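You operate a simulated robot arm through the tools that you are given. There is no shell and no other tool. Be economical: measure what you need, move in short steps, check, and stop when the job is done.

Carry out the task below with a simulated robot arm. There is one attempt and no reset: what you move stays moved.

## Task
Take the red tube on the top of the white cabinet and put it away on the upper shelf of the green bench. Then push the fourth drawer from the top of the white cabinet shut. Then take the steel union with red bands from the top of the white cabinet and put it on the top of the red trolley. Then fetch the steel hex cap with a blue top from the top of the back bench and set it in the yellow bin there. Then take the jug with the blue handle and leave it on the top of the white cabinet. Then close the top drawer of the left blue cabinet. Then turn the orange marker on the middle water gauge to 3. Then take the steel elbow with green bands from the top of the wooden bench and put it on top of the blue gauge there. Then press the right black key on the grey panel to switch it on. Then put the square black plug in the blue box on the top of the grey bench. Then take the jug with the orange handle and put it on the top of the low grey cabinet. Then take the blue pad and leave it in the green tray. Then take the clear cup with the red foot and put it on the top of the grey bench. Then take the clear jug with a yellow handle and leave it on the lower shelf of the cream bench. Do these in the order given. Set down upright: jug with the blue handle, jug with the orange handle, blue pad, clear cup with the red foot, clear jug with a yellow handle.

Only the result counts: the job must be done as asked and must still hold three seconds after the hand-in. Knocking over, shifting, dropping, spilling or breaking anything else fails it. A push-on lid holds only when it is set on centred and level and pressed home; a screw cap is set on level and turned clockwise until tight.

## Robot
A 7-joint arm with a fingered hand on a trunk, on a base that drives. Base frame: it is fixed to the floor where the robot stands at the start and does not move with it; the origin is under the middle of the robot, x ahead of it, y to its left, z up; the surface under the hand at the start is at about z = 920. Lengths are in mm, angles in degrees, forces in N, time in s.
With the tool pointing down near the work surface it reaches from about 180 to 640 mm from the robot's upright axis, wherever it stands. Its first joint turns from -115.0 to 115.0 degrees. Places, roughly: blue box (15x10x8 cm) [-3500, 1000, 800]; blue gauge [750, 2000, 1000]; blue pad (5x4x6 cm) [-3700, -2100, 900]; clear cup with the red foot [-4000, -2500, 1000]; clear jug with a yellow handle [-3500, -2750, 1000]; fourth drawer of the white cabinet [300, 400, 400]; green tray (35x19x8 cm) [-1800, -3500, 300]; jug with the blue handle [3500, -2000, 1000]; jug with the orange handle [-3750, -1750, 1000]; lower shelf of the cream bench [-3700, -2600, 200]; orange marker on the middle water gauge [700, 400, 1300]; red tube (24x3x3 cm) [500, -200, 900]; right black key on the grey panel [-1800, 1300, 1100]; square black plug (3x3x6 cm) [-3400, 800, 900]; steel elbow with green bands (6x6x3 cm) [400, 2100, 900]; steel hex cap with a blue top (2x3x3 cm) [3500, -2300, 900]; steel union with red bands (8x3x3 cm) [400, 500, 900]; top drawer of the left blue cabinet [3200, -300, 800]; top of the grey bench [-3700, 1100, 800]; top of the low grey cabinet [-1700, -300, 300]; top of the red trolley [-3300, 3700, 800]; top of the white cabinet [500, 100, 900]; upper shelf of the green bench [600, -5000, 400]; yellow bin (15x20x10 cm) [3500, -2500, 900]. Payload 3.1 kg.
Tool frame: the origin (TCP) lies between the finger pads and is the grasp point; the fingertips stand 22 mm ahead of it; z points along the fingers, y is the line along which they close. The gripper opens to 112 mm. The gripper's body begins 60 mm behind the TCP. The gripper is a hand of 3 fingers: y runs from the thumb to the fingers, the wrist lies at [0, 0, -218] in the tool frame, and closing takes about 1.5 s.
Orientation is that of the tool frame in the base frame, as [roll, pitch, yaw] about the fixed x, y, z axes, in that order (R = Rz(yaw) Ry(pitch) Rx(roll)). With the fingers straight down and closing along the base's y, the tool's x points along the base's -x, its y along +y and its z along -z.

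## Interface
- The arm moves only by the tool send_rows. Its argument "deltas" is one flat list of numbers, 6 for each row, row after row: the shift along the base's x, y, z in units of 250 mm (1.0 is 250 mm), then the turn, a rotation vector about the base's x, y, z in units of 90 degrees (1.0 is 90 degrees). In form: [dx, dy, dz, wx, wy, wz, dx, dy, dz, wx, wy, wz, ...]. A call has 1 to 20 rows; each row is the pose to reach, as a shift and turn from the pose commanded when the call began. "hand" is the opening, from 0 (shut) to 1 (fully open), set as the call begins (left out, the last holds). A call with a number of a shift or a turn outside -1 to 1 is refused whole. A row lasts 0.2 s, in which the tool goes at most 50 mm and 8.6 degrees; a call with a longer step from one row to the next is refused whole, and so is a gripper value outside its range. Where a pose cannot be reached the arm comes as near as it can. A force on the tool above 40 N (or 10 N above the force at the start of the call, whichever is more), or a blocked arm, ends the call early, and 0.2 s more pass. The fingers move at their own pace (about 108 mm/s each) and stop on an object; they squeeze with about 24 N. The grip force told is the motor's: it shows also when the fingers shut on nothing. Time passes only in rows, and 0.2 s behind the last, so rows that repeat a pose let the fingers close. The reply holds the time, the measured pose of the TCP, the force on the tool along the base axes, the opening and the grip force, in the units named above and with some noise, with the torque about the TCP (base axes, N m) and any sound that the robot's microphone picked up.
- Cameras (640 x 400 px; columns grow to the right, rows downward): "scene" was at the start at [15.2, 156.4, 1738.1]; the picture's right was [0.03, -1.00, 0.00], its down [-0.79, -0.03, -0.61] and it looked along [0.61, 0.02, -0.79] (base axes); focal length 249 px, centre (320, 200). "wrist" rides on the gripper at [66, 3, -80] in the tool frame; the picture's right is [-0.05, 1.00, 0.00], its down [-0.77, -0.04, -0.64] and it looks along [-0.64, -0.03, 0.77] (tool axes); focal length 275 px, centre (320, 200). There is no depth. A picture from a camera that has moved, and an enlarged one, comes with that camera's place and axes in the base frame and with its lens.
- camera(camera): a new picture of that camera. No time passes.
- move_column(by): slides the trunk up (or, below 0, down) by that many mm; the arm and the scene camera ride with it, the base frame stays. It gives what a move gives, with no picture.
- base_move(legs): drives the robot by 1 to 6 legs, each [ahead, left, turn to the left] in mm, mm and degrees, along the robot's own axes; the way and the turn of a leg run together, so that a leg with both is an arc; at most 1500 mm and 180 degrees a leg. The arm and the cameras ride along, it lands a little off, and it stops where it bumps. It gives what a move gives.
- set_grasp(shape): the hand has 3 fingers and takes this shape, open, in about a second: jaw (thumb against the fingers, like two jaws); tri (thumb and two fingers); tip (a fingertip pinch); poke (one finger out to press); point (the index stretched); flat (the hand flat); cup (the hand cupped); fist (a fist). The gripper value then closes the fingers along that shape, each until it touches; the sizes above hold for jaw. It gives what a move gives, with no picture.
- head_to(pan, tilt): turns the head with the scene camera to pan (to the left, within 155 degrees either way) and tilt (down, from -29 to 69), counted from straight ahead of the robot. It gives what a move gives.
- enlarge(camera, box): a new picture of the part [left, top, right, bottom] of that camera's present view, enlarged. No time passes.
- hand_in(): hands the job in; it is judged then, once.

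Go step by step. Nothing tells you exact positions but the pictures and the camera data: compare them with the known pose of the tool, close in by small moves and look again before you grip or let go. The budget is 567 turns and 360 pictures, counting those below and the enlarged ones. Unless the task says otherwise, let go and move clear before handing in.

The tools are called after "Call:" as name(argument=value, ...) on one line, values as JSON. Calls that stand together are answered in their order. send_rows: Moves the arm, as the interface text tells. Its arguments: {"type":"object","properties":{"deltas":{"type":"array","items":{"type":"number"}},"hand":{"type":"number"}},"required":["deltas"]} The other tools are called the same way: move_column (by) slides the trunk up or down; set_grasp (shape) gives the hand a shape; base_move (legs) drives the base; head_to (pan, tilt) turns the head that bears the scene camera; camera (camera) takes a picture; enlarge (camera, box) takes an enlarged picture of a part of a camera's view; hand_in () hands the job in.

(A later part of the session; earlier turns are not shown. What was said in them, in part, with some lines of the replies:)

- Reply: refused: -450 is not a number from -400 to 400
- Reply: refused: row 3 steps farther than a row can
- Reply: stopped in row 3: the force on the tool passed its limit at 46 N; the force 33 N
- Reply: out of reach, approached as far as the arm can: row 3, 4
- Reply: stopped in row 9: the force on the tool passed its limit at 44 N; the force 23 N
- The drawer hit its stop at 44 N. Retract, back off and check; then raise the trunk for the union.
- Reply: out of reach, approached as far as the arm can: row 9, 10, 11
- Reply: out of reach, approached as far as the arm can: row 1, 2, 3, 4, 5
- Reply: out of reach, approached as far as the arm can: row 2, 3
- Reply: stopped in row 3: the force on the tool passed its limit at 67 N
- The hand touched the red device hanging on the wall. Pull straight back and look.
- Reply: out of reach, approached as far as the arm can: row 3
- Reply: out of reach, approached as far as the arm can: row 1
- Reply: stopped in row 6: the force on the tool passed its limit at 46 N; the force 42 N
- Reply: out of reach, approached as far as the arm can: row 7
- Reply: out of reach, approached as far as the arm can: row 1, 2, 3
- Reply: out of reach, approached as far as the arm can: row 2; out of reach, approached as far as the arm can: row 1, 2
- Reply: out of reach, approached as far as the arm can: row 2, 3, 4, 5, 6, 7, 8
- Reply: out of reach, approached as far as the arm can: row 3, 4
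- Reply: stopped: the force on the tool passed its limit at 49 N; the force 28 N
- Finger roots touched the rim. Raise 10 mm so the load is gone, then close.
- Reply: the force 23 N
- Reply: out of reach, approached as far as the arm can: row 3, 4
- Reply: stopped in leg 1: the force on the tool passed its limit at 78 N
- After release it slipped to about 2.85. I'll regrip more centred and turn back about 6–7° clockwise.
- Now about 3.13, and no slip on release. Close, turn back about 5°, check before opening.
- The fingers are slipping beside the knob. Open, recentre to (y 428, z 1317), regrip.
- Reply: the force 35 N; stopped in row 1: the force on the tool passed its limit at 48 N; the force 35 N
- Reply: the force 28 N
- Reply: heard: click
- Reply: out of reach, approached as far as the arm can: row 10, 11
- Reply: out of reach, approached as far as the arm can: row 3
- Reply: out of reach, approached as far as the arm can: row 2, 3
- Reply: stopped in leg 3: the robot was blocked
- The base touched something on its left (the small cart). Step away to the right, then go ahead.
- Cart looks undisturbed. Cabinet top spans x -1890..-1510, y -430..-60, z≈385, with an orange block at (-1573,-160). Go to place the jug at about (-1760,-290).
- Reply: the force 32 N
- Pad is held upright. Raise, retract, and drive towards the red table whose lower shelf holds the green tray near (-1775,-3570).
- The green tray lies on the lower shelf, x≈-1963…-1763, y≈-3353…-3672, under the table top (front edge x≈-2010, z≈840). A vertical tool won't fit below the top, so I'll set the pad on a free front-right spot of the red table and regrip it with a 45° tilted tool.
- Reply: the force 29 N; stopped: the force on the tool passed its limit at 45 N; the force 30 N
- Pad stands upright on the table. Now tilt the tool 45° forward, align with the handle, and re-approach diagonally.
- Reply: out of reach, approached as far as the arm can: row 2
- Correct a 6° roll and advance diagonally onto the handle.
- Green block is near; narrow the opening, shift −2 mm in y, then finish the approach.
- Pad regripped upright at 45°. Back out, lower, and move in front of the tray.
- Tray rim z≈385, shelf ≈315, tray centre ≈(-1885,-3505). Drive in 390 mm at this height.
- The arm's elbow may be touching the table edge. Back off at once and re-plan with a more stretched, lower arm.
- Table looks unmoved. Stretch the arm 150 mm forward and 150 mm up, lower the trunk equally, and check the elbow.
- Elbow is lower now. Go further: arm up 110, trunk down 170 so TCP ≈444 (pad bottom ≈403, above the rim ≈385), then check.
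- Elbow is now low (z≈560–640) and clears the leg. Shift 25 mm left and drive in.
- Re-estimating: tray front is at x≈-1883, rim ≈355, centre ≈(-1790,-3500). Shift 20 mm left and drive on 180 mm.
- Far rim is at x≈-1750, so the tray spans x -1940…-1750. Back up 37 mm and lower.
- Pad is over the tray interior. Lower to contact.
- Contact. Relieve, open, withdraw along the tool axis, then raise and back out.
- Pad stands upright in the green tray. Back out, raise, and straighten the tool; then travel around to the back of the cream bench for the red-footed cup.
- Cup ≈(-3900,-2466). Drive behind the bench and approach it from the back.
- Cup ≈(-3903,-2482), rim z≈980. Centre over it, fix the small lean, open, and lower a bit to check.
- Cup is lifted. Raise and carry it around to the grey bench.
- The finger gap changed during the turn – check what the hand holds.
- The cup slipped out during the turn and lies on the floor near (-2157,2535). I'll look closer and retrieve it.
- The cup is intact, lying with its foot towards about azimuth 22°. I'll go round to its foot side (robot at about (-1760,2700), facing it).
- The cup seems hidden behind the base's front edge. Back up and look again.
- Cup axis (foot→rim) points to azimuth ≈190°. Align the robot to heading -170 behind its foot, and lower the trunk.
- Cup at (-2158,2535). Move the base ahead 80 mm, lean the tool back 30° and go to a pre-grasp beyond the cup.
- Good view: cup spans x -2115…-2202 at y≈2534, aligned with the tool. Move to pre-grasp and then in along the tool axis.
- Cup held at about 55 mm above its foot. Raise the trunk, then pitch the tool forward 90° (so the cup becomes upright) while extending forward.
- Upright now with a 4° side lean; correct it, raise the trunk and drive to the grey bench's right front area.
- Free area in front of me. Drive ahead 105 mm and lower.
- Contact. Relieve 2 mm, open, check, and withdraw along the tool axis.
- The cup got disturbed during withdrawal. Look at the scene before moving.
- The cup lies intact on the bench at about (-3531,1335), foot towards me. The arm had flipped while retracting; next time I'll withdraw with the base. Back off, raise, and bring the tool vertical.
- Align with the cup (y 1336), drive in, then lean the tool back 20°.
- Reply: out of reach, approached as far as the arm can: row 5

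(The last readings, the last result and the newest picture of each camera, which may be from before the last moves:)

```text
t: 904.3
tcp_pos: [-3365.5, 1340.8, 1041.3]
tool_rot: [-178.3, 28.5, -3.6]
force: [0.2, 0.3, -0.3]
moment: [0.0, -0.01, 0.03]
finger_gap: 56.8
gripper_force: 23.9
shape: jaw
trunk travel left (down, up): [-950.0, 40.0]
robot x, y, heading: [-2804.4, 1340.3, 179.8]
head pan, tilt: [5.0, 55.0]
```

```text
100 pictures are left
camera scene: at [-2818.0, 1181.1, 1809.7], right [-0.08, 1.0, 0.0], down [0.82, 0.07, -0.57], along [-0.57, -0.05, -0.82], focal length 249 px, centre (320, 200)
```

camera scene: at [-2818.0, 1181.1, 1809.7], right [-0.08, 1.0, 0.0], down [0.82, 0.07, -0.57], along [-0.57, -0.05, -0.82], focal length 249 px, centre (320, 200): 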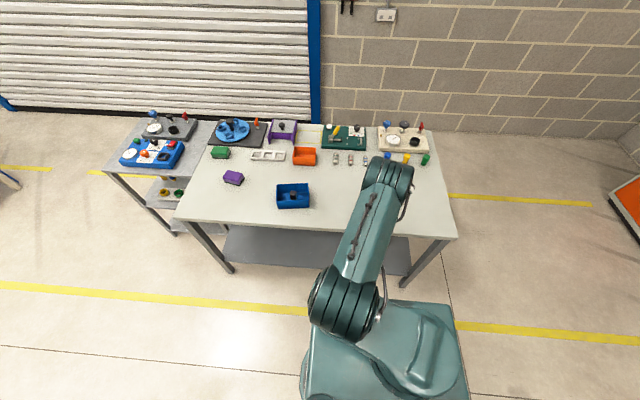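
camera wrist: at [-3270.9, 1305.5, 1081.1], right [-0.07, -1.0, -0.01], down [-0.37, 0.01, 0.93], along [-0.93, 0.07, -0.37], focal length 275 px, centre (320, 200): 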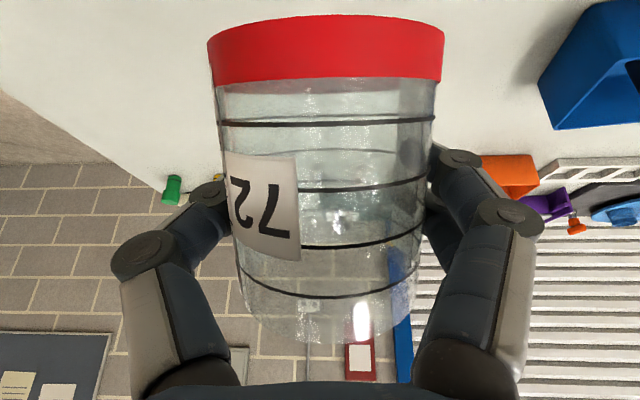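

Settled. Finish the pitch to 70° (cup upright).

Call:
send_rows(deltas=[-0.02, 0, 0, 0.004, 0.066, 0, -0.04, 0, 0, 0.008, 0.132, 0, -0.06, 0, 0, 0.012, 0.198, 0, -0.08, 0, 0, 0.016, 0.264, 0, -0.1, 0, 0, 0.02, 0.33, 0, -0.12, 0, 0, 0.024, 0.396, 0, -0.14, 0, 0, 0.028, 0.461, 0, -0.14, 0, 0, 0.028, 0.461, 0])

Call:
camera(camera="wrist")

Call:
camera(camera="scene")

```text
t: 906.1
tcp_pos: [-3400.2, 1338.7, 1042.0]
tool_rot: [-177.9, 70.2, -3.2]
force: [1.0, 0.9, -0.9]
moment: [0.01, 0.02, 0.02]
finger_gap: 56.5
gripper_force: 24.0
shape: jaw
trunk travel left (down, up): [-950.0, 40.0]
robot x, y, heading: [-2804.2, 1331.6, 179.5]
head pan, tilt: [5.0, 55.0]
```

```text
99 pictures are left
camera wrist: at [-3300.9, 1327.3, 1006.4], right [-0.11, -0.99, 0.03], down [0.34, -0.01, 0.94], along [-0.94, 0.11, 0.34], focal length 275 px, centre (320, 200)
```

wrist: 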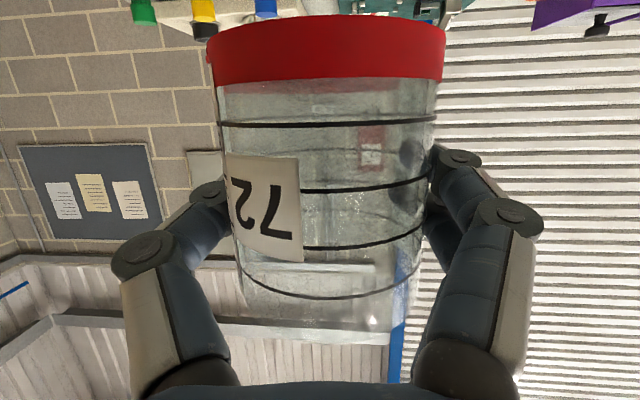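

```text
98 pictures are left
camera scene: at [-2816.7, 1177.9, 1809.4], right [-0.08, 1.0, 0.0], down [0.82, 0.07, -0.57], along [-0.57, -0.05, -0.82], focal length 249 px, centre (320, 200)
```

scene: 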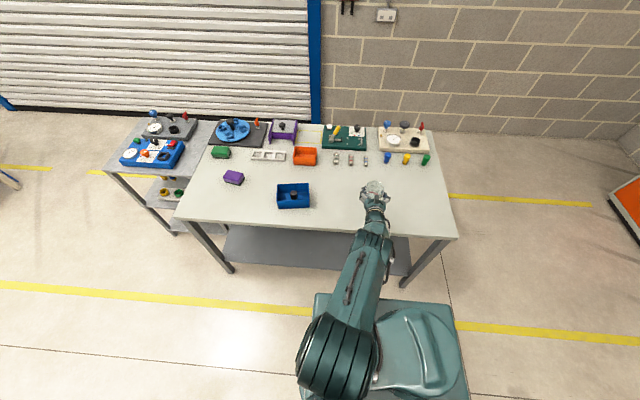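

The cup is upright. Move ahead 30 mm and lower.

Call:
base_move(legs=[[32, 0, 0]])

Call:
move_column(by=-150)

Call:
move_column(by=-8)

Call:
move_column(by=-6)

Call:
move_column(by=-5)

```text
t: 907.0
tcp_pos: [-3429.9, 1339.6, 1043.3]
tool_rot: [-178.2, 70.3, -3.3]
force: [-0.3, 0.2, -1.2]
moment: [0.03, 0.0, 0.0]
finger_gap: 56.4
gripper_force: 24.1
shape: jaw
trunk travel left (down, up): [-950.0, 40.0]
robot x, y, heading: [-2836.6, 1337.9, 179.6]
head pan, tilt: [5.0, 55.0]
```

```text
t: 908.7
tcp_pos: [-3430.4, 1339.6, 891.3]
tool_rot: [-178.3, 70.1, -3.4]
force: [-0.4, -0.6, -0.7]
moment: [0.01, -0.01, 0.02]
finger_gap: 56.5
gripper_force: 23.2
shape: jaw
trunk travel left (down, up): [-800.0, 190.0]
robot x, y, heading: [-2836.8, 1335.1, 179.5]
head pan, tilt: [5.0, 55.0]
```

```text
t: 909.3
tcp_pos: [-3433.1, 1339.4, 883.4]
tool_rot: [-178.1, 70.1, -3.3]
force: [0.0, 0.3, -1.4]
moment: [0.03, -0.05, -0.02]
finger_gap: 56.5
gripper_force: 24.1
shape: jaw
trunk travel left (down, up): [-792.0, 198.0]
robot x, y, heading: [-2835.4, 1336.3, 179.8]
head pan, tilt: [5.0, 55.0]
```

```text
t: 909.8
tcp_pos: [-3431.9, 1338.7, 878.3]
tool_rot: [-178.1, 70.2, -3.3]
force: [0.4, 0.1, -0.5]
moment: [-0.01, -0.01, 0.0]
finger_gap: 56.6
gripper_force: 23.8
shape: jaw
trunk travel left (down, up): [-786.0, 204.0]
robot x, y, heading: [-2837.8, 1337.4, 179.7]
head pan, tilt: [5.0, 55.0]
```

```text
t: 910.4
tcp_pos: [-3432.7, 1338.4, 872.7]
tool_rot: [-178.1, 70.1, -3.3]
force: [-0.6, 0.5, -0.6]
moment: [-0.03, -0.01, -0.01]
finger_gap: 56.7
gripper_force: 24.9
shape: jaw
trunk travel left (down, up): [-781.0, 209.0]
robot x, y, heading: [-2837.3, 1336.0, 179.8]
head pan, tilt: [5.0, 55.0]
```

Call:
move_column(by=-4)

Call:
move_column(by=-4)

Call:
camera(camera="wrist")

```text
t: 910.9
tcp_pos: [-3432.3, 1339.1, 870.7]
tool_rot: [-178.0, 70.3, -3.1]
force: [-1.4, -1.5, 6.3]
moment: [0.11, 0.03, 0.03]
finger_gap: 56.7
gripper_force: 24.0
shape: jaw
trunk travel left (down, up): [-777.0, 213.0]
robot x, y, heading: [-2834.3, 1336.9, 179.8]
head pan, tilt: [5.0, 55.0]
```

```text
t: 911.4
tcp_pos: [-3432.1, 1339.5, 870.2]
tool_rot: [-177.8, 70.7, -3.1]
force: [-3.5, -1.6, 22.8]
moment: [0.0, 0.19, 0.08]
finger_gap: 56.6
gripper_force: 23.9
shape: jaw
trunk travel left (down, up): [-773.0, 217.0]
robot x, y, heading: [-2836.8, 1335.9, 179.6]
head pan, tilt: [5.0, 55.0]
```

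```text
97 pictures are left
camera wrist: at [-3333.1, 1327.3, 832.7], right [-0.1, -0.99, 0.03], down [0.35, -0.01, 0.94], along [-0.93, 0.11, 0.34], focal length 275 px, centre (320, 200)
```

wrist: 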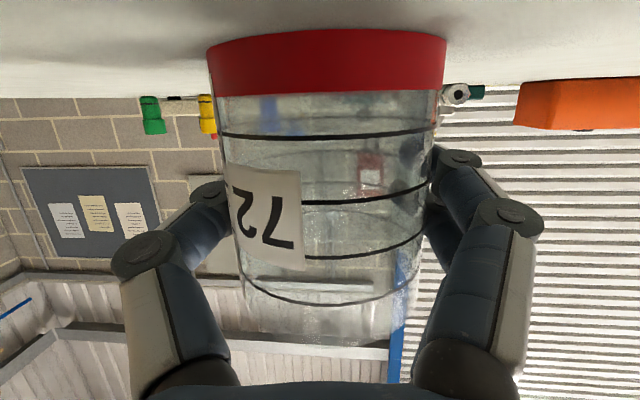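

Cup is resting upright. Relieve, open fully, then retreat with the base only.

Call:
move_column(by=4)

Call:
send_rows(deltas=[0, 0, 0, 0, 0, 0, 0, 0, 0, 0, 0, 0, 0, 0, 0, 0, 0, 0], hand=1)

Call:
base_move(legs=[[-60, 0, 0]])

Call:
camera(camera="wrist")

```text
t: 912.0
tcp_pos: [-3430.4, 1339.2, 869.6]
tool_rot: [-178.1, 70.1, -3.3]
force: [-5.8, 0.4, 15.7]
moment: [-0.03, 0.12, 0.01]
finger_gap: 56.5
gripper_force: 24.4
shape: jaw
trunk travel left (down, up): [-777.0, 213.0]
robot x, y, heading: [-2832.0, 1339.2, 179.5]
head pan, tilt: [5.0, 55.0]
```

```text
t: 912.8
tcp_pos: [-3431.2, 1339.5, 867.5]
tool_rot: [-178.1, 70.0, -3.3]
force: [-0.1, -0.6, -0.4]
moment: [0.03, -0.02, 0.0]
finger_gap: 112.0
gripper_force: 0.1
shape: jaw
trunk travel left (down, up): [-777.0, 213.0]
robot x, y, heading: [-2836.9, 1337.2, 179.8]
head pan, tilt: [5.0, 55.0]
```

```text
t: 913.7
tcp_pos: [-3370.7, 1338.0, 869.8]
tool_rot: [-178.1, 70.2, -3.3]
force: [1.3, 0.9, -0.8]
moment: [0.0, 0.01, 0.0]
finger_gap: 111.8
gripper_force: 0.0
shape: jaw
trunk travel left (down, up): [-777.0, 213.0]
robot x, y, heading: [-2774.4, 1337.5, 179.7]
head pan, tilt: [5.0, 55.0]
```

```text
96 pictures are left
camera wrist: at [-3271.9, 1326.9, 834.0], right [-0.1, -0.99, 0.03], down [0.34, 0.0, 0.94], along [-0.94, 0.11, 0.34], focal length 275 px, centre (320, 200)
```

wrist: 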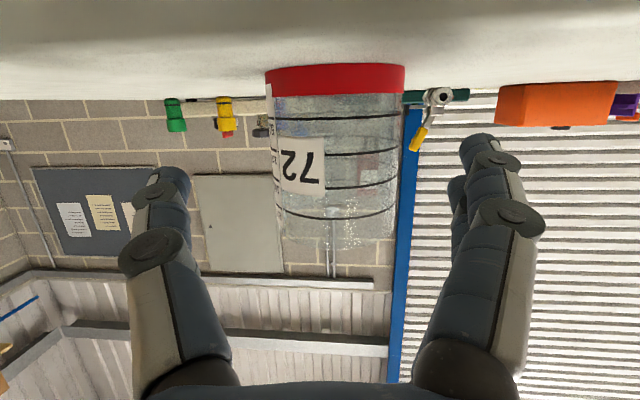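

Cup stands upright on the grey bench. Last item: the yellow-handled water jug. Back off, restore the tool to vertical, turn it 90°, and drive to the cream bench.

Call:
base_move(legs=[[-280, 0, 0]])

Call:
move_column(by=200)

Call:
send_rows(deltas=[0.02, 0, 0, 0, -0.09, 0, 0.04, 0, 0, 0, -0.18, 0, 0.06, 0, 0, 0, -0.27, 0, 0.08, 0, 0, 0, -0.36, 0, 0.1, 0, 0, 0, -0.45, 0, 0.12, 0, 0, 0, -0.54, 0, 0.14, 0, 0, 0, -0.63, 0, 0.16, 0, 0, 0, -0.72, 0, 0.16, 0, 0, 0, -0.778, 0])

Call:
send_rows(deltas=[0, 0, 0, 0, 0, 0.09, 0, 0, 0, 0, 0, 0.18, 0, 0, 0, 0, 0, 0.27, 0, 0, 0, 0, 0, 0.36, 0, 0, 0, 0, 0, 0.45, 0, 0, 0, 0, 0, 0.54, 0, 0, 0, 0, 0, 0.63, 0, 0, 0, 0, 0, 0.72, 0, 0, 0, 0, 0, 0.81, 0, 0, 0, 0, 0, 0.9, 0, 0, 0, 0, 0, 0.99])

Call:
base_move(legs=[[0, 1500, 0], [0, 1500, 0], [0, 1050, 0]])

Call:
head_to(pan=0, tilt=45)

Call:
camera(camera="scene")

```text
t: 915.7
tcp_pos: [-3095.1, 1337.1, 869.8]
tool_rot: [-178.1, 70.2, -3.4]
force: [-0.2, 1.1, 0.1]
moment: [-0.02, 0.0, 0.0]
finger_gap: 112.0
gripper_force: 0.0
shape: jaw
trunk travel left (down, up): [-777.0, 213.0]
robot x, y, heading: [-2501.9, 1333.2, 179.6]
head pan, tilt: [5.0, 55.0]
```

```text
t: 917.8
tcp_pos: [-3095.3, 1337.9, 1068.7]
tool_rot: [-178.1, 70.1, -3.5]
force: [0.4, -0.2, -0.1]
moment: [0.03, 0.01, -0.01]
finger_gap: 111.8
gripper_force: 0.0
shape: jaw
trunk travel left (down, up): [-977.0, 13.0]
robot x, y, heading: [-2500.8, 1338.1, 179.5]
head pan, tilt: [5.0, 55.0]
```

```text
t: 919.8
tcp_pos: [-3055.1, 1335.4, 1069.1]
tool_rot: [-174.8, 0.1, -1.3]
force: [-0.5, -0.4, 0.0]
moment: [0.01, 0.02, 0.02]
finger_gap: 111.9
gripper_force: 0.0
shape: jaw
trunk travel left (down, up): [-977.0, 13.0]
robot x, y, heading: [-2499.1, 1333.6, 179.4]
head pan, tilt: [5.0, 55.0]
```

```text
t: 922.2
tcp_pos: [-3055.7, 1337.1, 1070.2]
tool_rot: [-174.9, 0.2, 88.1]
force: [-0.1, 0.5, -0.7]
moment: [-0.04, -0.02, 0.0]
finger_gap: 111.9
gripper_force: 0.1
shape: jaw
trunk travel left (down, up): [-977.0, 13.0]
robot x, y, heading: [-2500.6, 1335.4, 179.4]
head pan, tilt: [5.0, 55.0]
```

```text
t: 941.7
tcp_pos: [-3075.8, -2713.1, 1069.4]
tool_rot: [-174.9, 0.2, 88.4]
force: [0.1, -0.2, -0.5]
moment: [-0.04, -0.03, 0.04]
finger_gap: 112.1
gripper_force: 0.1
shape: jaw
trunk travel left (down, up): [-977.0, 13.0]
robot x, y, heading: [-2522.2, -2713.8, -179.8]
head pan, tilt: [5.0, 55.0]
```

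```text
t: 942.4
tcp_pos: [-3076.0, -2712.7, 1067.9]
tool_rot: [-174.9, 0.1, 88.5]
force: [0.1, -0.5, 0.1]
moment: [-0.01, -0.02, 0.01]
finger_gap: 111.8
gripper_force: 0.1
shape: jaw
trunk travel left (down, up): [-977.0, 13.0]
robot x, y, heading: [-2518.1, -2711.3, -180.3]
head pan, tilt: [0.0, 45.0]
```

```text
95 pictures are left
camera scene: at [-2541.7, -2864.4, 1849.7], right [0.0, 1.0, 0.0], down [0.71, 0.0, -0.71], along [-0.71, 0.0, -0.71], focal length 249 px, centre (320, 200)
```

scene: 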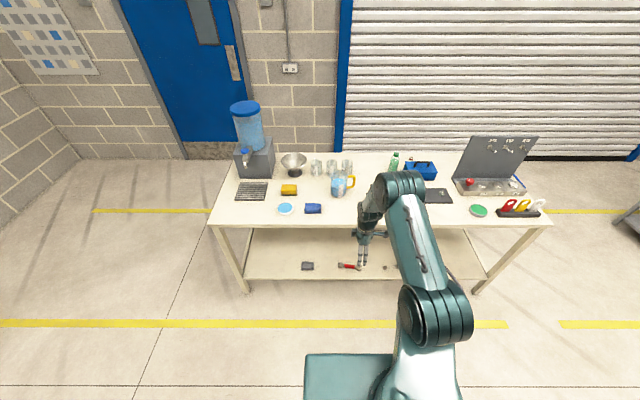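

Call:
enlarge(camera="scene", box=[280, 150, 400, 225])

Call:
enlarge(camera="scene", box=[230, 225, 520, 300])

```text
5.33 times, centred on (340, 188) of scene
camera zoom: at [-2541.7, -2864.4, 1849.7], right [0.0, 1.0, 0.0], down [0.71, 0.0, -0.71], along [-0.71, 0.0, -0.71], focal length 1327 px, centre (213, 267)
```

zoom: 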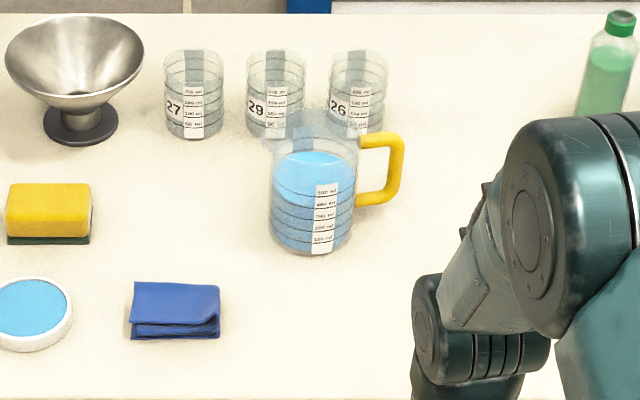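

```text
2.21 times, centred on (375, 262) of scene
camera zoom: at [-2541.7, -2864.4, 1849.7], right [0.0, 1.0, 0.0], down [0.71, 0.0, -0.71], along [-0.71, 0.0, -0.71], focal length 549 px, centre (199, 62)
```

zoom: 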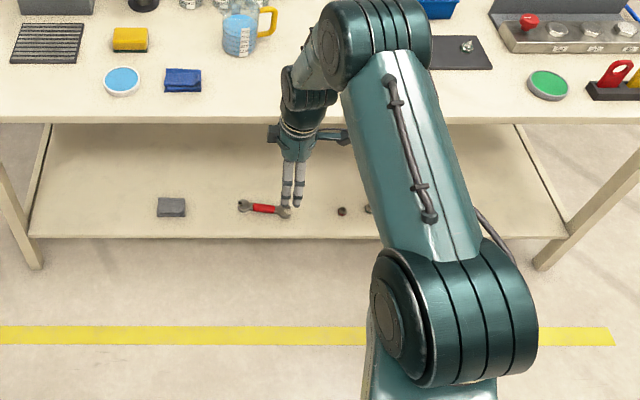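

Jug centre ≈(-3570,-2762), rim z≈1000, handle to +y. Correct the small tilt, and drive over it.

Call:
send_rows(deltas=[0, 0, 0.1, 0, -0.057, 0, 0, 0, 0.16, 0, -0.057, 0])

Call:
base_move(legs=[[0, 50, 0.2], [400, 0, 0]])

Call:
camera(camera="wrist")

```text
t: 943.0
tcp_pos: [-3076.6, -2712.4, 1110.1]
tool_rot: [179.8, -0.1, 88.4]
force: [0.0, 0.3, -0.2]
moment: [0.0, -0.02, 0.02]
finger_gap: 112.3
gripper_force: 0.0
shape: jaw
trunk travel left (down, up): [-977.0, 13.0]
robot x, y, heading: [-2520.8, -2713.4, -179.9]
head pan, tilt: [0.0, 45.0]
```

```text
t: 946.0
tcp_pos: [-3474.3, -2766.8, 1110.2]
tool_rot: [-180.0, -0.1, 88.6]
force: [-0.3, 0.3, -0.2]
moment: [0.0, -0.02, 0.01]
finger_gap: 112.2
gripper_force: 0.0
shape: jaw
trunk travel left (down, up): [-977.0, 13.0]
robot x, y, heading: [-2917.9, -2762.1, -179.8]
head pan, tilt: [0.0, 45.0]
```

```text
92 pictures are left
camera wrist: at [-3468.3, -2701.0, 1189.6], right [1.0, -0.07, 0.0], down [-0.05, -0.77, 0.64], along [-0.04, -0.63, -0.77], focal length 275 px, centre (320, 200)
```

wrist: 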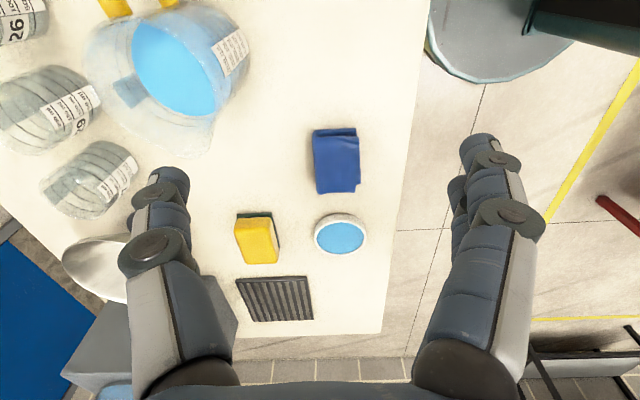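

Call:
base_move(legs=[[105, 0, 0]])

Call:
camera(camera="wrist")

```text
t: 947.2
tcp_pos: [-3578.3, -2768.9, 1109.9]
tool_rot: [-179.9, 0.0, 88.8]
force: [0.2, 0.6, 0.5]
moment: [0.0, -0.01, -0.01]
finger_gap: 112.1
gripper_force: 0.0
shape: jaw
trunk travel left (down, up): [-977.0, 13.0]
robot x, y, heading: [-3025.9, -2763.9, -179.6]
head pan, tilt: [0.0, 45.0]
```

```text
91 pictures are left
camera wrist: at [-3572.9, -2702.3, 1189.6], right [1.0, -0.07, 0.0], down [-0.05, -0.77, 0.64], along [-0.04, -0.63, -0.77], focal length 275 px, centre (320, 200)
```

wrist: 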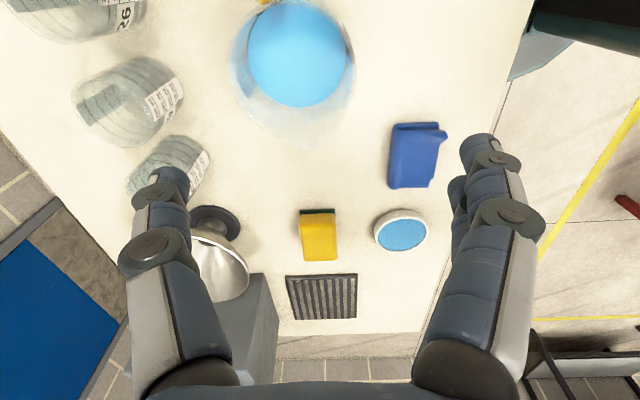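

Jug centre ≈(-3595,-2756), rim ≈972. Centre and lower to check.

Call:
send_rows(deltas=[-0.068, 0.052, 0, 0, 0, 0])

Call:
move_column(by=-85)

Call:
camera(camera="wrist")

```text
t: 947.6
tcp_pos: [-3595.1, -2754.9, 1108.8]
tool_rot: [-180.0, 0.1, 88.8]
force: [0.2, 0.6, -0.2]
moment: [0.0, 0.01, -0.01]
finger_gap: 111.8
gripper_force: 0.2
shape: jaw
trunk travel left (down, up): [-977.0, 13.0]
robot x, y, heading: [-3024.8, -2767.2, -179.6]
head pan, tilt: [0.0, 45.0]
```

```text
t: 948.8
tcp_pos: [-3596.2, -2755.7, 1024.5]
tool_rot: [180.0, 0.0, 88.7]
force: [0.4, 0.1, 0.3]
moment: [0.0, 0.04, 0.0]
finger_gap: 112.2
gripper_force: 0.1
shape: jaw
trunk travel left (down, up): [-892.0, 98.0]
robot x, y, heading: [-3023.6, -2764.5, -179.8]
head pan, tilt: [0.0, 45.0]
```

```text
90 pictures are left
camera wrist: at [-3589.7, -2689.8, 1104.4], right [1.0, -0.07, 0.0], down [-0.05, -0.77, 0.64], along [-0.04, -0.63, -0.77], focal length 275 px, centre (320, 200)
```

wrist: 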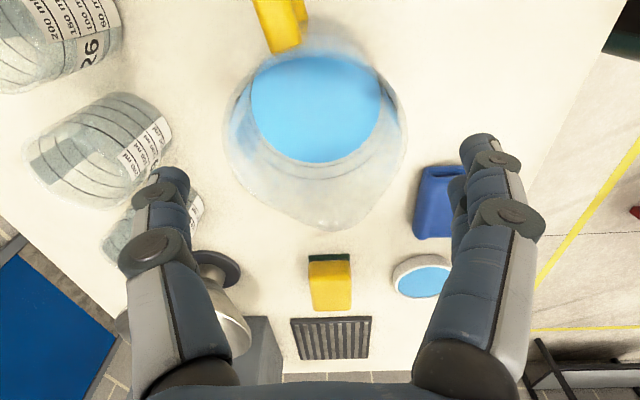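

Call:
send_rows(deltas=[-0.014, 0.004, 0, 0, 0, 0])

Call:
move_column(by=-42)

Call:
camera(camera="wrist")

```text
t: 949.2
tcp_pos: [-3598.8, -2754.3, 1024.9]
tool_rot: [179.9, 0.0, 88.8]
force: [0.0, 0.6, -0.1]
moment: [0.02, -0.02, 0.01]
finger_gap: 112.0
gripper_force: 0.0
shape: jaw
trunk travel left (down, up): [-892.0, 98.0]
robot x, y, heading: [-3022.8, -2764.6, -179.5]
head pan, tilt: [0.0, 45.0]
```

```text
t: 950.1
tcp_pos: [-3598.7, -2755.6, 982.8]
tool_rot: [-180.0, -0.1, 88.7]
force: [0.3, 0.5, 0.2]
moment: [-0.01, -0.02, -0.03]
finger_gap: 112.1
gripper_force: 0.0
shape: jaw
trunk travel left (down, up): [-850.0, 140.0]
robot x, y, heading: [-3024.9, -2767.0, -179.8]
head pan, tilt: [0.0, 45.0]
```

```text
89 pictures are left
camera wrist: at [-3593.3, -2689.0, 1062.5], right [1.0, -0.07, 0.0], down [-0.05, -0.77, 0.64], along [-0.04, -0.63, -0.77], focal length 275 px, centre (320, 200)
```

wrist: 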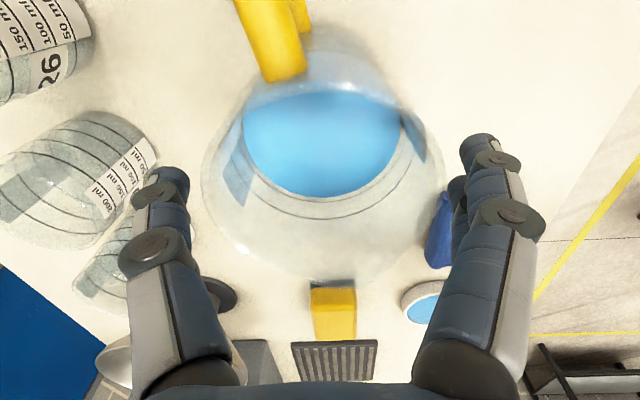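

Call:
move_column(by=-13)

Call:
send_rows(deltas=[0, 0, 0, 0, 0, 0, 0, 0, 0, 0, 0, 0, 0, 0, 0, 0, 0, 0, 0, 0, 0, 0, 0, 0, 0, 0, 0, 0, 0, 0], hand=0)

Call:
move_column(by=15)

Call:
camera(camera="wrist")

```text
t: 950.7
tcp_pos: [-3599.7, -2754.4, 970.4]
tool_rot: [180.0, -0.1, 88.8]
force: [0.2, 0.6, 0.0]
moment: [0.03, 0.0, -0.01]
finger_gap: 112.2
gripper_force: 0.0
shape: jaw
trunk travel left (down, up): [-837.0, 153.0]
robot x, y, heading: [-3024.7, -2768.1, -179.7]
head pan, tilt: [0.0, 45.0]
```

```text
t: 951.9
tcp_pos: [-3600.4, -2754.8, 968.7]
tool_rot: [180.0, 0.0, 88.6]
force: [0.0, -1.2, 0.9]
moment: [0.0, -0.05, 0.0]
finger_gap: 87.3
gripper_force: 23.9
shape: jaw
trunk travel left (down, up): [-837.0, 153.0]
robot x, y, heading: [-3024.8, -2763.4, -179.7]
head pan, tilt: [0.0, 45.0]
```

```text
t: 952.5
tcp_pos: [-3600.0, -2754.9, 984.3]
tool_rot: [179.9, 0.0, 88.7]
force: [0.2, 0.1, -4.9]
moment: [0.0, 0.0, 0.01]
finger_gap: 87.5
gripper_force: 24.0
shape: jaw
trunk travel left (down, up): [-852.0, 138.0]
robot x, y, heading: [-3022.2, -2763.1, -179.7]
head pan, tilt: [0.0, 45.0]
```

```text
88 pictures are left
camera wrist: at [-3594.0, -2689.0, 1064.0], right [1.0, -0.07, 0.0], down [-0.05, -0.77, 0.64], along [-0.04, -0.63, -0.77], focal length 275 px, centre (320, 200)
```

wrist: 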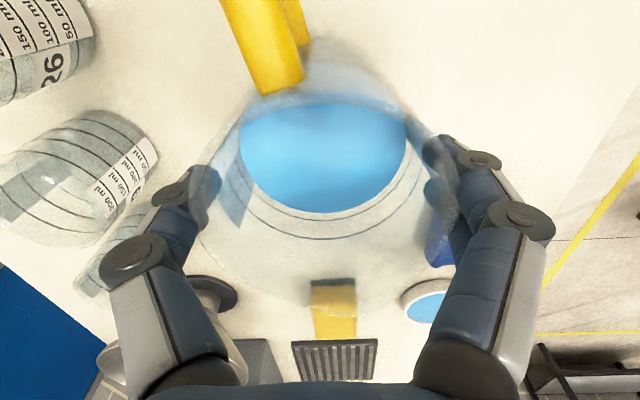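

Jug lifted level. Raise, back out from the bench, and strafe to the free part of the lower shelf (y≈-2030).

Call:
move_column(by=130)

Call:
base_move(legs=[[-200, 0, 0], [-240, 0, 0]])

Call:
base_move(legs=[[0, -370, 0], [0, -370, 0]])

Call:
move_column(by=-400)

Call:
camera(camera="scene")

Call:
camera(camera="wrist")

```text
t: 954.1
tcp_pos: [-3601.1, -2754.9, 1114.3]
tool_rot: [179.9, 0.1, 88.7]
force: [0.5, 0.1, -4.2]
moment: [-0.05, -0.03, -0.01]
finger_gap: 87.6
gripper_force: 24.1
shape: jaw
trunk travel left (down, up): [-982.0, 8.0]
robot x, y, heading: [-3022.4, -2770.6, -179.7]
head pan, tilt: [0.0, 45.0]
```

```text
t: 957.1
tcp_pos: [-3160.1, -2753.5, 1113.8]
tool_rot: [180.0, 0.0, 88.6]
force: [0.5, -0.4, -5.0]
moment: [-0.07, 0.01, 0.04]
finger_gap: 87.8
gripper_force: 24.1
shape: jaw
trunk travel left (down, up): [-982.0, 8.0]
robot x, y, heading: [-2582.9, -2759.7, -179.7]
head pan, tilt: [0.0, 45.0]
```

```text
t: 961.4
tcp_pos: [-3163.4, -2012.5, 1113.4]
tool_rot: [179.9, 0.1, 88.9]
force: [0.2, 0.5, -6.4]
moment: [-0.06, -0.01, -0.01]
finger_gap: 87.9
gripper_force: 23.6
shape: jaw
trunk travel left (down, up): [-982.0, 8.0]
robot x, y, heading: [-2587.7, -2022.3, -179.6]
head pan, tilt: [0.0, 45.0]
```

```text
t: 965.2
tcp_pos: [-3161.6, -2012.2, 713.9]
tool_rot: [180.0, 0.0, 88.8]
force: [0.7, -0.2, -4.4]
moment: [-0.08, -0.01, 0.01]
finger_gap: 87.5
gripper_force: 24.1
shape: jaw
trunk travel left (down, up): [-582.0, 408.0]
robot x, y, heading: [-2583.3, -2019.4, -179.5]
head pan, tilt: [0.0, 45.0]
```

```text
87 pictures are left
camera scene: at [-2607.6, -2173.7, 1454.8], right [-0.01, 1.0, 0.0], down [0.71, 0.0, -0.71], along [-0.71, 0.0, -0.71], focal length 249 px, centre (320, 200)
```

scene: 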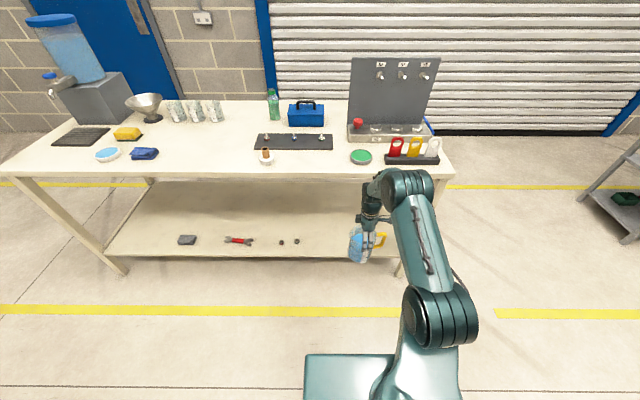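

```text
86 pictures are left
camera wrist: at [-3156.5, -1946.6, 794.0], right [1.0, -0.07, 0.0], down [-0.05, -0.77, 0.64], along [-0.04, -0.63, -0.77], focal length 275 px, centre (320, 200)
```

wrist: 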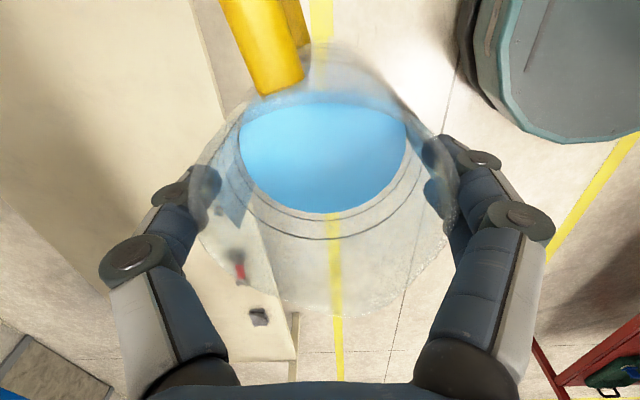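

Shelf edge ≈x -3375, z≈230; elbow will be ≈z 640 at most, below the bench top. Shift 50 mm left and lower to TCP≈357.

Call:
base_move(legs=[[0, 50, -0.4]])

Call:
move_column(by=-350)

Call:
camera(camera="scene")

Call:
camera(camera="wrist")

```text
t: 966.1
tcp_pos: [-3162.2, -2059.9, 714.2]
tool_rot: [179.9, -0.1, 88.5]
force: [0.3, -0.8, -4.7]
moment: [-0.05, -0.03, -0.01]
finger_gap: 87.5
gripper_force: 24.1
shape: jaw
trunk travel left (down, up): [-582.0, 408.0]
robot x, y, heading: [-2587.7, -2070.2, -180.0]
head pan, tilt: [0.0, 45.0]
```

```text
t: 969.5
tcp_pos: [-3161.0, -2058.3, 362.5]
tool_rot: [179.9, 0.0, 88.3]
force: [-0.6, -0.2, -5.9]
moment: [-0.07, -0.03, -0.02]
finger_gap: 87.7
gripper_force: 24.0
shape: jaw
trunk travel left (down, up): [-232.0, 758.0]
robot x, y, heading: [-2586.4, -2073.6, -179.8]
head pan, tilt: [0.0, 45.0]
```

```text
85 pictures are left
camera scene: at [-2608.3, -2223.2, 1104.8], right [0.0, 1.0, 0.0], down [0.71, 0.0, -0.71], along [-0.71, 0.0, -0.71], focal length 249 px, centre (320, 200)
```

scene: 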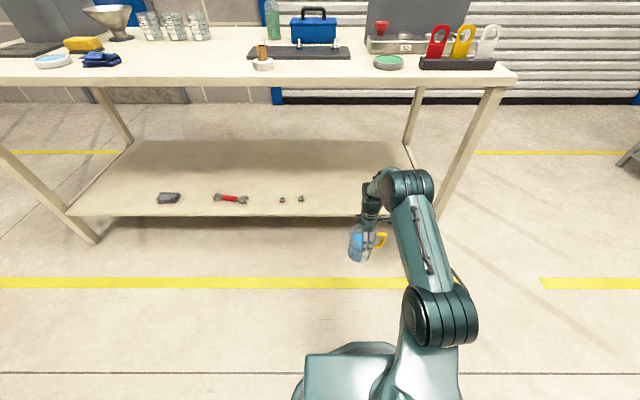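

```text
84 pictures are left
camera wrist: at [-3155.6, -1992.6, 444.0], right [1.0, -0.07, 0.0], down [-0.06, -0.77, 0.64], along [-0.05, -0.63, -0.77], focal length 275 px, centre (320, 200)
```

wrist: 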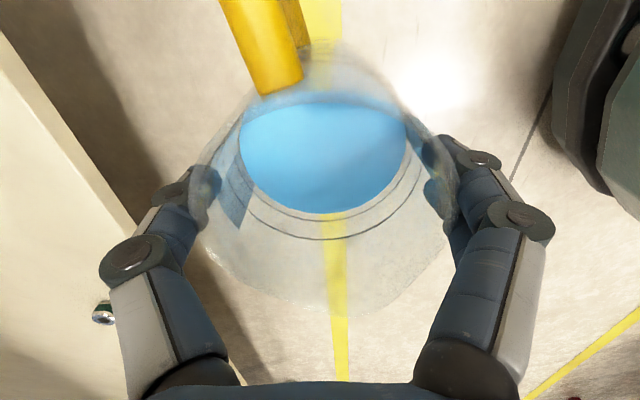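

Shelf edge ≈(-3357, z≈255). Raise 25 mm for clearance and drive in.

Call:
move_column(by=25)

Call:
base_move(legs=[[150, 0, 0]])

Call:
camera(camera="scene")

Call:
camera(camera="wrist")

```text
t: 970.3
tcp_pos: [-3161.7, -2059.4, 389.5]
tool_rot: [179.9, 0.0, 88.4]
force: [-0.6, 0.2, -4.4]
moment: [-0.06, 0.0, 0.0]
finger_gap: 87.7
gripper_force: 24.0
shape: jaw
trunk travel left (down, up): [-257.0, 733.0]
robot x, y, heading: [-2585.7, -2069.4, -180.1]
head pan, tilt: [0.0, 45.0]
```

```text
t: 971.6
tcp_pos: [-3313.3, -2059.3, 388.8]
tool_rot: [179.8, -0.1, 88.5]
force: [0.4, 0.4, -5.5]
moment: [-0.06, -0.03, -0.05]
finger_gap: 87.5
gripper_force: 23.7
shape: jaw
trunk travel left (down, up): [-257.0, 733.0]
robot x, y, heading: [-2738.0, -2073.1, -179.7]
head pan, tilt: [0.0, 45.0]
```

```text
83 pictures are left
camera scene: at [-2758.7, -2223.4, 1129.8], right [0.0, 1.0, 0.0], down [0.71, 0.0, -0.71], along [-0.71, 0.0, -0.71], focal length 249 px, centre (320, 200)
```

scene: 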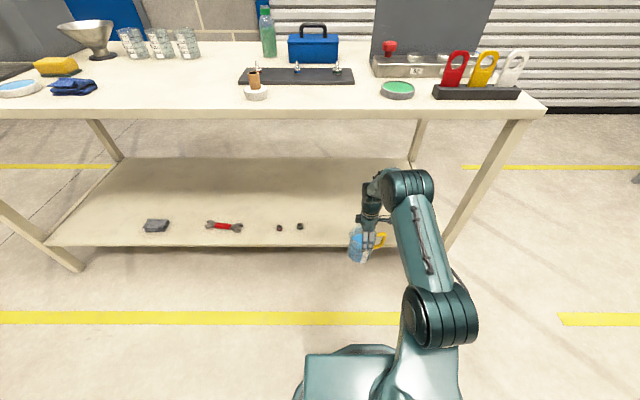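

```text
82 pictures are left
camera wrist: at [-3306.2, -1993.4, 468.9], right [1.0, -0.07, 0.0], down [-0.06, -0.77, 0.64], along [-0.05, -0.63, -0.77], focal length 275 px, centre (320, 200)
```

wrist: 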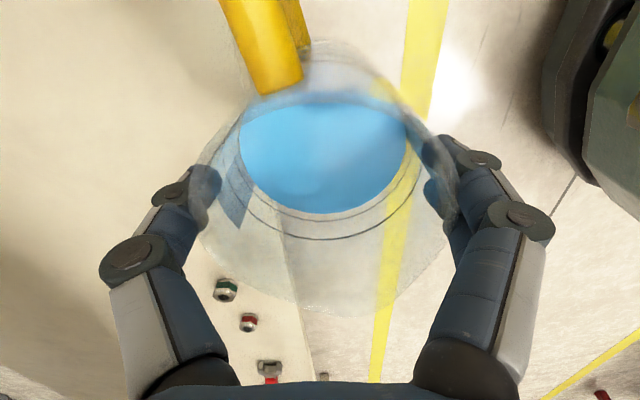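

Clear so far. Drive in another 125 mm.

Call:
base_move(legs=[[125, 0, 0]])

Call:
camera(camera="scene")

Call:
camera(camera="wrist")

```text
t: 972.9
tcp_pos: [-3436.1, -2058.9, 387.2]
tool_rot: [179.9, 0.0, 88.4]
force: [0.1, -0.4, -4.5]
moment: [-0.05, -0.01, 0.02]
finger_gap: 87.4
gripper_force: 24.1
shape: jaw
trunk travel left (down, up): [-257.0, 733.0]
robot x, y, heading: [-2861.2, -2073.3, -180.1]
head pan, tilt: [0.0, 45.0]
```

```text
81 pictures are left
camera scene: at [-2883.3, -2223.5, 1129.8], right [0.0, 1.0, 0.0], down [0.71, 0.0, -0.71], along [-0.71, 0.0, -0.71], focal length 249 px, centre (320, 200)
```

scene: 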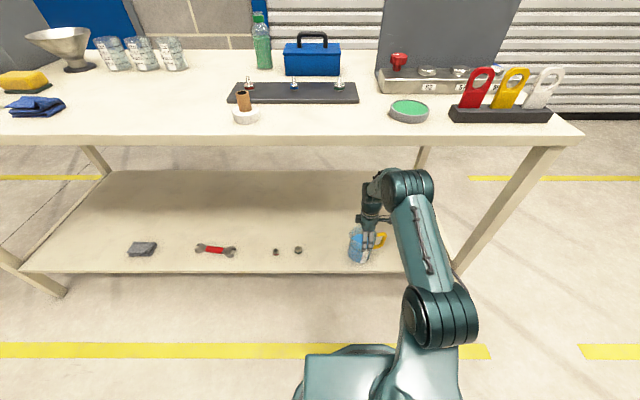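

```text
80 pictures are left
camera wrist: at [-3430.6, -1993.3, 468.9], right [1.0, -0.07, 0.0], down [-0.06, -0.77, 0.64], along [-0.05, -0.63, -0.77], focal length 275 px, centre (320, 200)
```

wrist: 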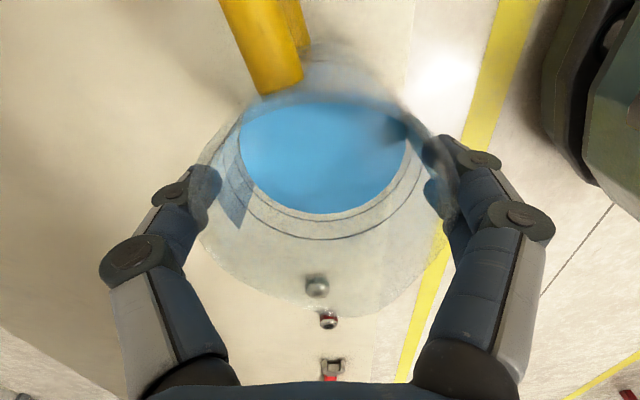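

Call:
base_move(legs=[[30, 0, 0]])

Call:
move_column(by=-20)

Call:
move_column(by=-8)

Call:
move_column(by=-8)

Call:
enlarge(camera="scene", box=[300, 160, 460, 290])

```text
t: 973.7
tcp_pos: [-3467.3, -2059.3, 390.1]
tool_rot: [179.9, 0.1, 88.5]
force: [-0.7, 0.4, -5.6]
moment: [-0.01, -0.03, -0.02]
finger_gap: 87.6
gripper_force: 24.1
shape: jaw
trunk travel left (down, up): [-257.0, 733.0]
robot x, y, heading: [-2895.9, -2072.8, -179.7]
head pan, tilt: [0.0, 45.0]
```

```text
t: 974.4
tcp_pos: [-3467.3, -2059.3, 370.9]
tool_rot: [-180.0, 0.0, 88.4]
force: [0.0, -3.1, 8.8]
moment: [-0.05, -0.17, -0.04]
finger_gap: 87.8
gripper_force: 23.8
shape: jaw
trunk travel left (down, up): [-237.0, 753.0]
robot x, y, heading: [-2888.9, -2070.6, -179.8]
head pan, tilt: [0.0, 45.0]
```

```text
t: 975.0
tcp_pos: [-3466.6, -2059.9, 363.4]
tool_rot: [-179.8, 0.0, 88.4]
force: [1.0, -3.0, 21.3]
moment: [-0.05, -0.13, -0.04]
finger_gap: 85.4
gripper_force: 24.2
shape: jaw
trunk travel left (down, up): [-229.0, 761.0]
robot x, y, heading: [-2892.1, -2073.9, -179.8]
head pan, tilt: [0.0, 45.0]
```

```text
t: 975.5
tcp_pos: [-3465.1, -2057.8, 355.1]
tool_rot: [-179.8, 0.0, 88.3]
force: [0.2, 8.9, 26.6]
moment: [0.07, -0.01, -0.01]
finger_gap: 84.2
gripper_force: 24.1
shape: jaw
trunk travel left (down, up): [-221.0, 769.0]
robot x, y, heading: [-2887.9, -2071.4, -179.9]
head pan, tilt: [0.0, 45.0]
```

```text
3.08 times, centred on (380, 225) of scene
camera zoom: at [-2909.5, -2223.0, 1094.0], right [0.0, 1.0, 0.0], down [0.7, 0.0, -0.71], along [-0.71, 0.0, -0.7], focal length 766 px, centre (135, 123)
```

zoom: 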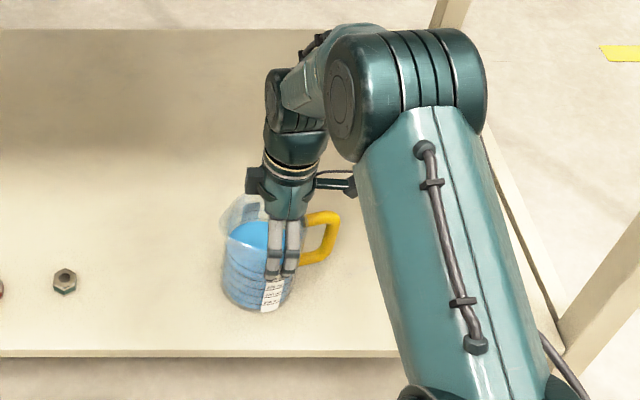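

Jug is on the shelf (fingers slid slightly). Open and rise straight up.

Call:
move_column(by=3)

Call:
send_rows(deltas=[0, 0, 0, 0, 0, 0, 0, 0, 0, 0, 0, 0, 0, 0, 0, 0, 0, 0], hand=1)

Call:
camera(camera="wrist")

```text
t: 976.0
tcp_pos: [-3465.8, -2059.7, 356.3]
tool_rot: [179.9, 0.0, 88.5]
force: [0.1, 5.1, 10.5]
moment: [0.06, 0.1, -0.04]
finger_gap: 84.3
gripper_force: 23.3
shape: jaw
trunk travel left (down, up): [-224.0, 766.0]
robot x, y, heading: [-2893.3, -2067.5, -179.8]
head pan, tilt: [0.0, 45.0]
```

```text
t: 976.9
tcp_pos: [-3466.5, -2060.3, 355.3]
tool_rot: [179.9, 0.1, 88.5]
force: [1.1, 1.9, 5.6]
moment: [-0.03, 0.01, -0.01]
finger_gap: 111.8
gripper_force: 0.1
shape: jaw
trunk travel left (down, up): [-224.0, 766.0]
robot x, y, heading: [-2892.4, -2072.3, -180.0]
head pan, tilt: [0.0, 45.0]
```

```text
78 pictures are left
camera wrist: at [-3460.0, -1993.8, 436.4], right [1.0, -0.07, 0.0], down [-0.06, -0.77, 0.64], along [-0.05, -0.63, -0.77], focal length 275 px, centre (320, 200)
```

wrist: 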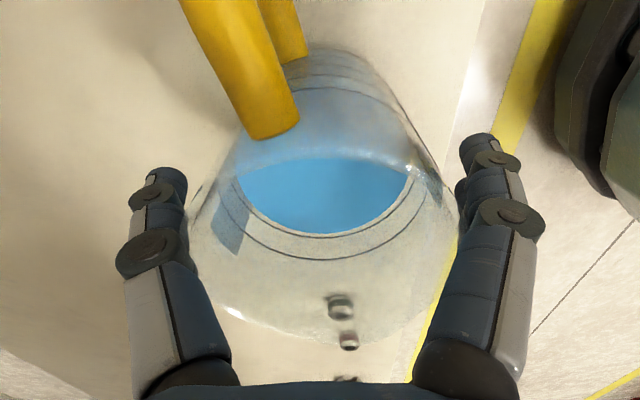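

Call:
move_column(by=40)

Call:
camera(camera="wrist")

Call:
move_column(by=50)

Call:
camera(camera="wrist")

Call:
camera(camera="scene")

```text
t: 977.7
tcp_pos: [-3466.9, -2059.9, 396.0]
tool_rot: [179.9, 0.0, 88.3]
force: [0.1, -0.3, 0.1]
moment: [-0.04, 0.0, 0.0]
finger_gap: 111.6
gripper_force: 0.2
shape: jaw
trunk travel left (down, up): [-264.0, 726.0]
robot x, y, heading: [-2892.9, -2073.6, -179.9]
head pan, tilt: [0.0, 45.0]
```

```text
77 pictures are left
camera wrist: at [-3460.5, -1993.5, 476.1], right [1.0, -0.07, 0.0], down [-0.06, -0.77, 0.64], along [-0.05, -0.63, -0.77], focal length 275 px, centre (320, 200)
```

wrist: 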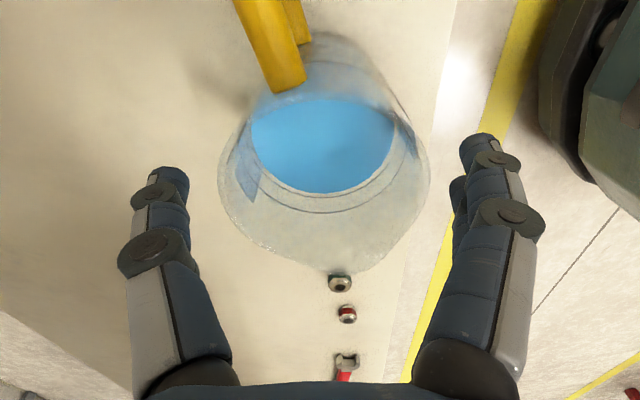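

```text
t: 978.6
tcp_pos: [-3453.2, -2058.2, 428.7]
tool_rot: [177.9, -0.2, 88.5]
force: [-0.2, 0.1, 0.5]
moment: [-0.01, 0.0, -0.03]
finger_gap: 112.0
gripper_force: 0.1
shape: jaw
trunk travel left (down, up): [-314.0, 676.0]
robot x, y, heading: [-2886.7, -2070.8, -179.8]
head pan, tilt: [0.0, 45.0]
```

```text
76 pictures are left
camera wrist: at [-3449.7, -1992.7, 508.1], right [1.0, -0.07, 0.04], down [-0.08, -0.77, 0.63], along [-0.02, -0.63, -0.77], focal length 275 px, centre (320, 200)
```

wrist: 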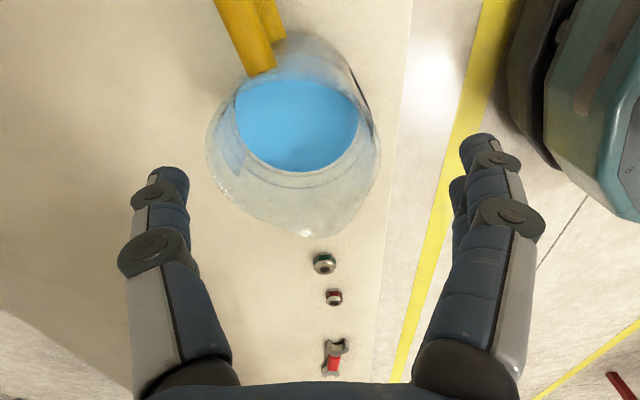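

```text
75 pictures are left
camera scene: at [-2910.8, -2222.8, 1180.9], right [0.0, 1.0, 0.0], down [0.71, 0.0, -0.71], along [-0.71, 0.0, -0.71], focal length 249 px, centre (320, 200)
```

scene: 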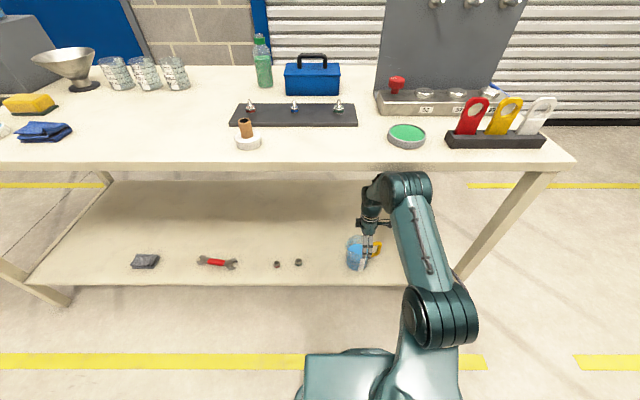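

The elbow has touched the underside of the bench top. Lower 30 mm at once; the fingertips still clear the rim.

Call:
move_column(by=-28)

Call:
camera(camera="wrist")

```text
t: 979.3
tcp_pos: [-3469.2, -2059.1, 421.4]
tool_rot: [180.0, 0.1, 88.4]
force: [0.2, -0.5, 0.9]
moment: [0.04, 0.01, 0.02]
finger_gap: 112.2
gripper_force: 0.0
shape: jaw
trunk travel left (down, up): [-286.0, 704.0]
robot x, y, heading: [-2897.2, -2070.2, -179.7]
head pan, tilt: [0.0, 45.0]
```

```text
74 pictures are left
camera wrist: at [-3463.6, -1993.3, 501.2], right [1.0, -0.07, 0.0], down [-0.06, -0.77, 0.64], along [-0.05, -0.63, -0.77], focal length 275 px, centre (320, 200)
```

wrist: 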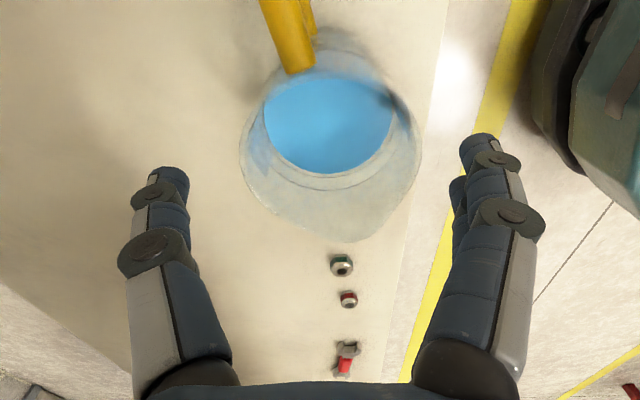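

Clear again with 25 mm above the rim. Back straight out.

Call:
base_move(legs=[[-150, 0, 0], [-250, 0, 0]])

Call:
camera(camera="scene")

Call:
enlarge(camera="scene", box=[240, 140, 420, 260])

```text
t: 982.1
tcp_pos: [-3066.1, -2059.1, 417.7]
tool_rot: [179.9, 0.0, 88.4]
force: [-0.4, 1.1, -0.2]
moment: [-0.01, 0.0, -0.03]
finger_gap: 112.0
gripper_force: 0.1
shape: jaw
trunk travel left (down, up): [-286.0, 704.0]
robot x, y, heading: [-2492.4, -2073.8, -179.8]
head pan, tilt: [0.0, 45.0]
```

```text
73 pictures are left
camera scene: at [-2511.8, -2223.5, 1158.8], right [0.0, 1.0, 0.0], down [0.71, 0.0, -0.71], along [-0.71, 0.0, -0.71], focal length 249 px, centre (320, 200)
```

scene: 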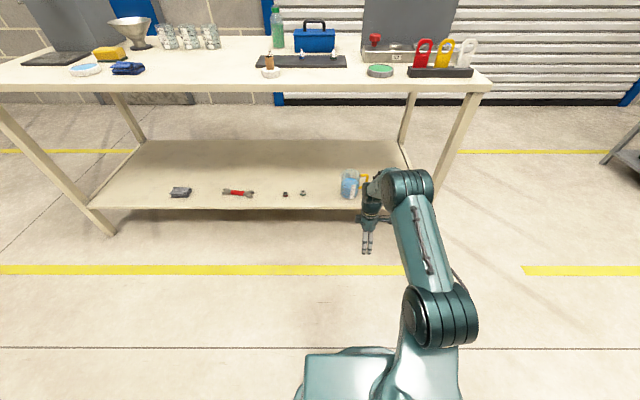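

```text
3.33 times, centred on (330, 200) of scene
camera zoom: at [-2511.8, -2223.5, 1158.8], right [0.0, 1.0, 0.0], down [0.71, 0.0, -0.71], along [-0.71, 0.0, -0.71], focal length 829 px, centre (287, 200)
```

zoom: 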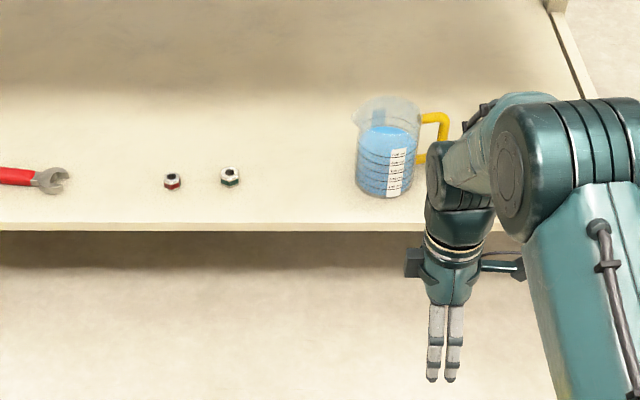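

All jobs are done and the jug stands upright on the lower shelf; the hand is clear.

Call:
hand_in()

```text
The job is handed in.
```

I did all fourteen steps in the order given and handed the job in. I don't have the judgement result. Three things besides the final positions could count against it:

- **Dropped cup:** the clear cup with the red foot slipped out of the hand on the way to the grey bench and fell to the floor. I picked it up, knocked it over once more on the bench, then stood it up again. It looked intact and was upright when I left it.
- **Contacts with other things:**
  - The hand touched the red fitting on the wall above the red trolley.
  - The base bumped the small cart next to the grey bench.
  - The arm likely touched the edge of the red table.
  - The arm pressed against the underside of the cream bench top.
  - Nothing looked moved in the pictures afterwards.
- **Hard stop on the blue drawer:** closing the top drawer of the left blue cabinet peaked at 78 N at the stop. It sits flush.

The orange marker read 3 after I let go, and the lamp above key 59 is lit. The hex cap is in the yellow bin, tipped on its side. The steel elbow rests on the gauge a little off-centre.
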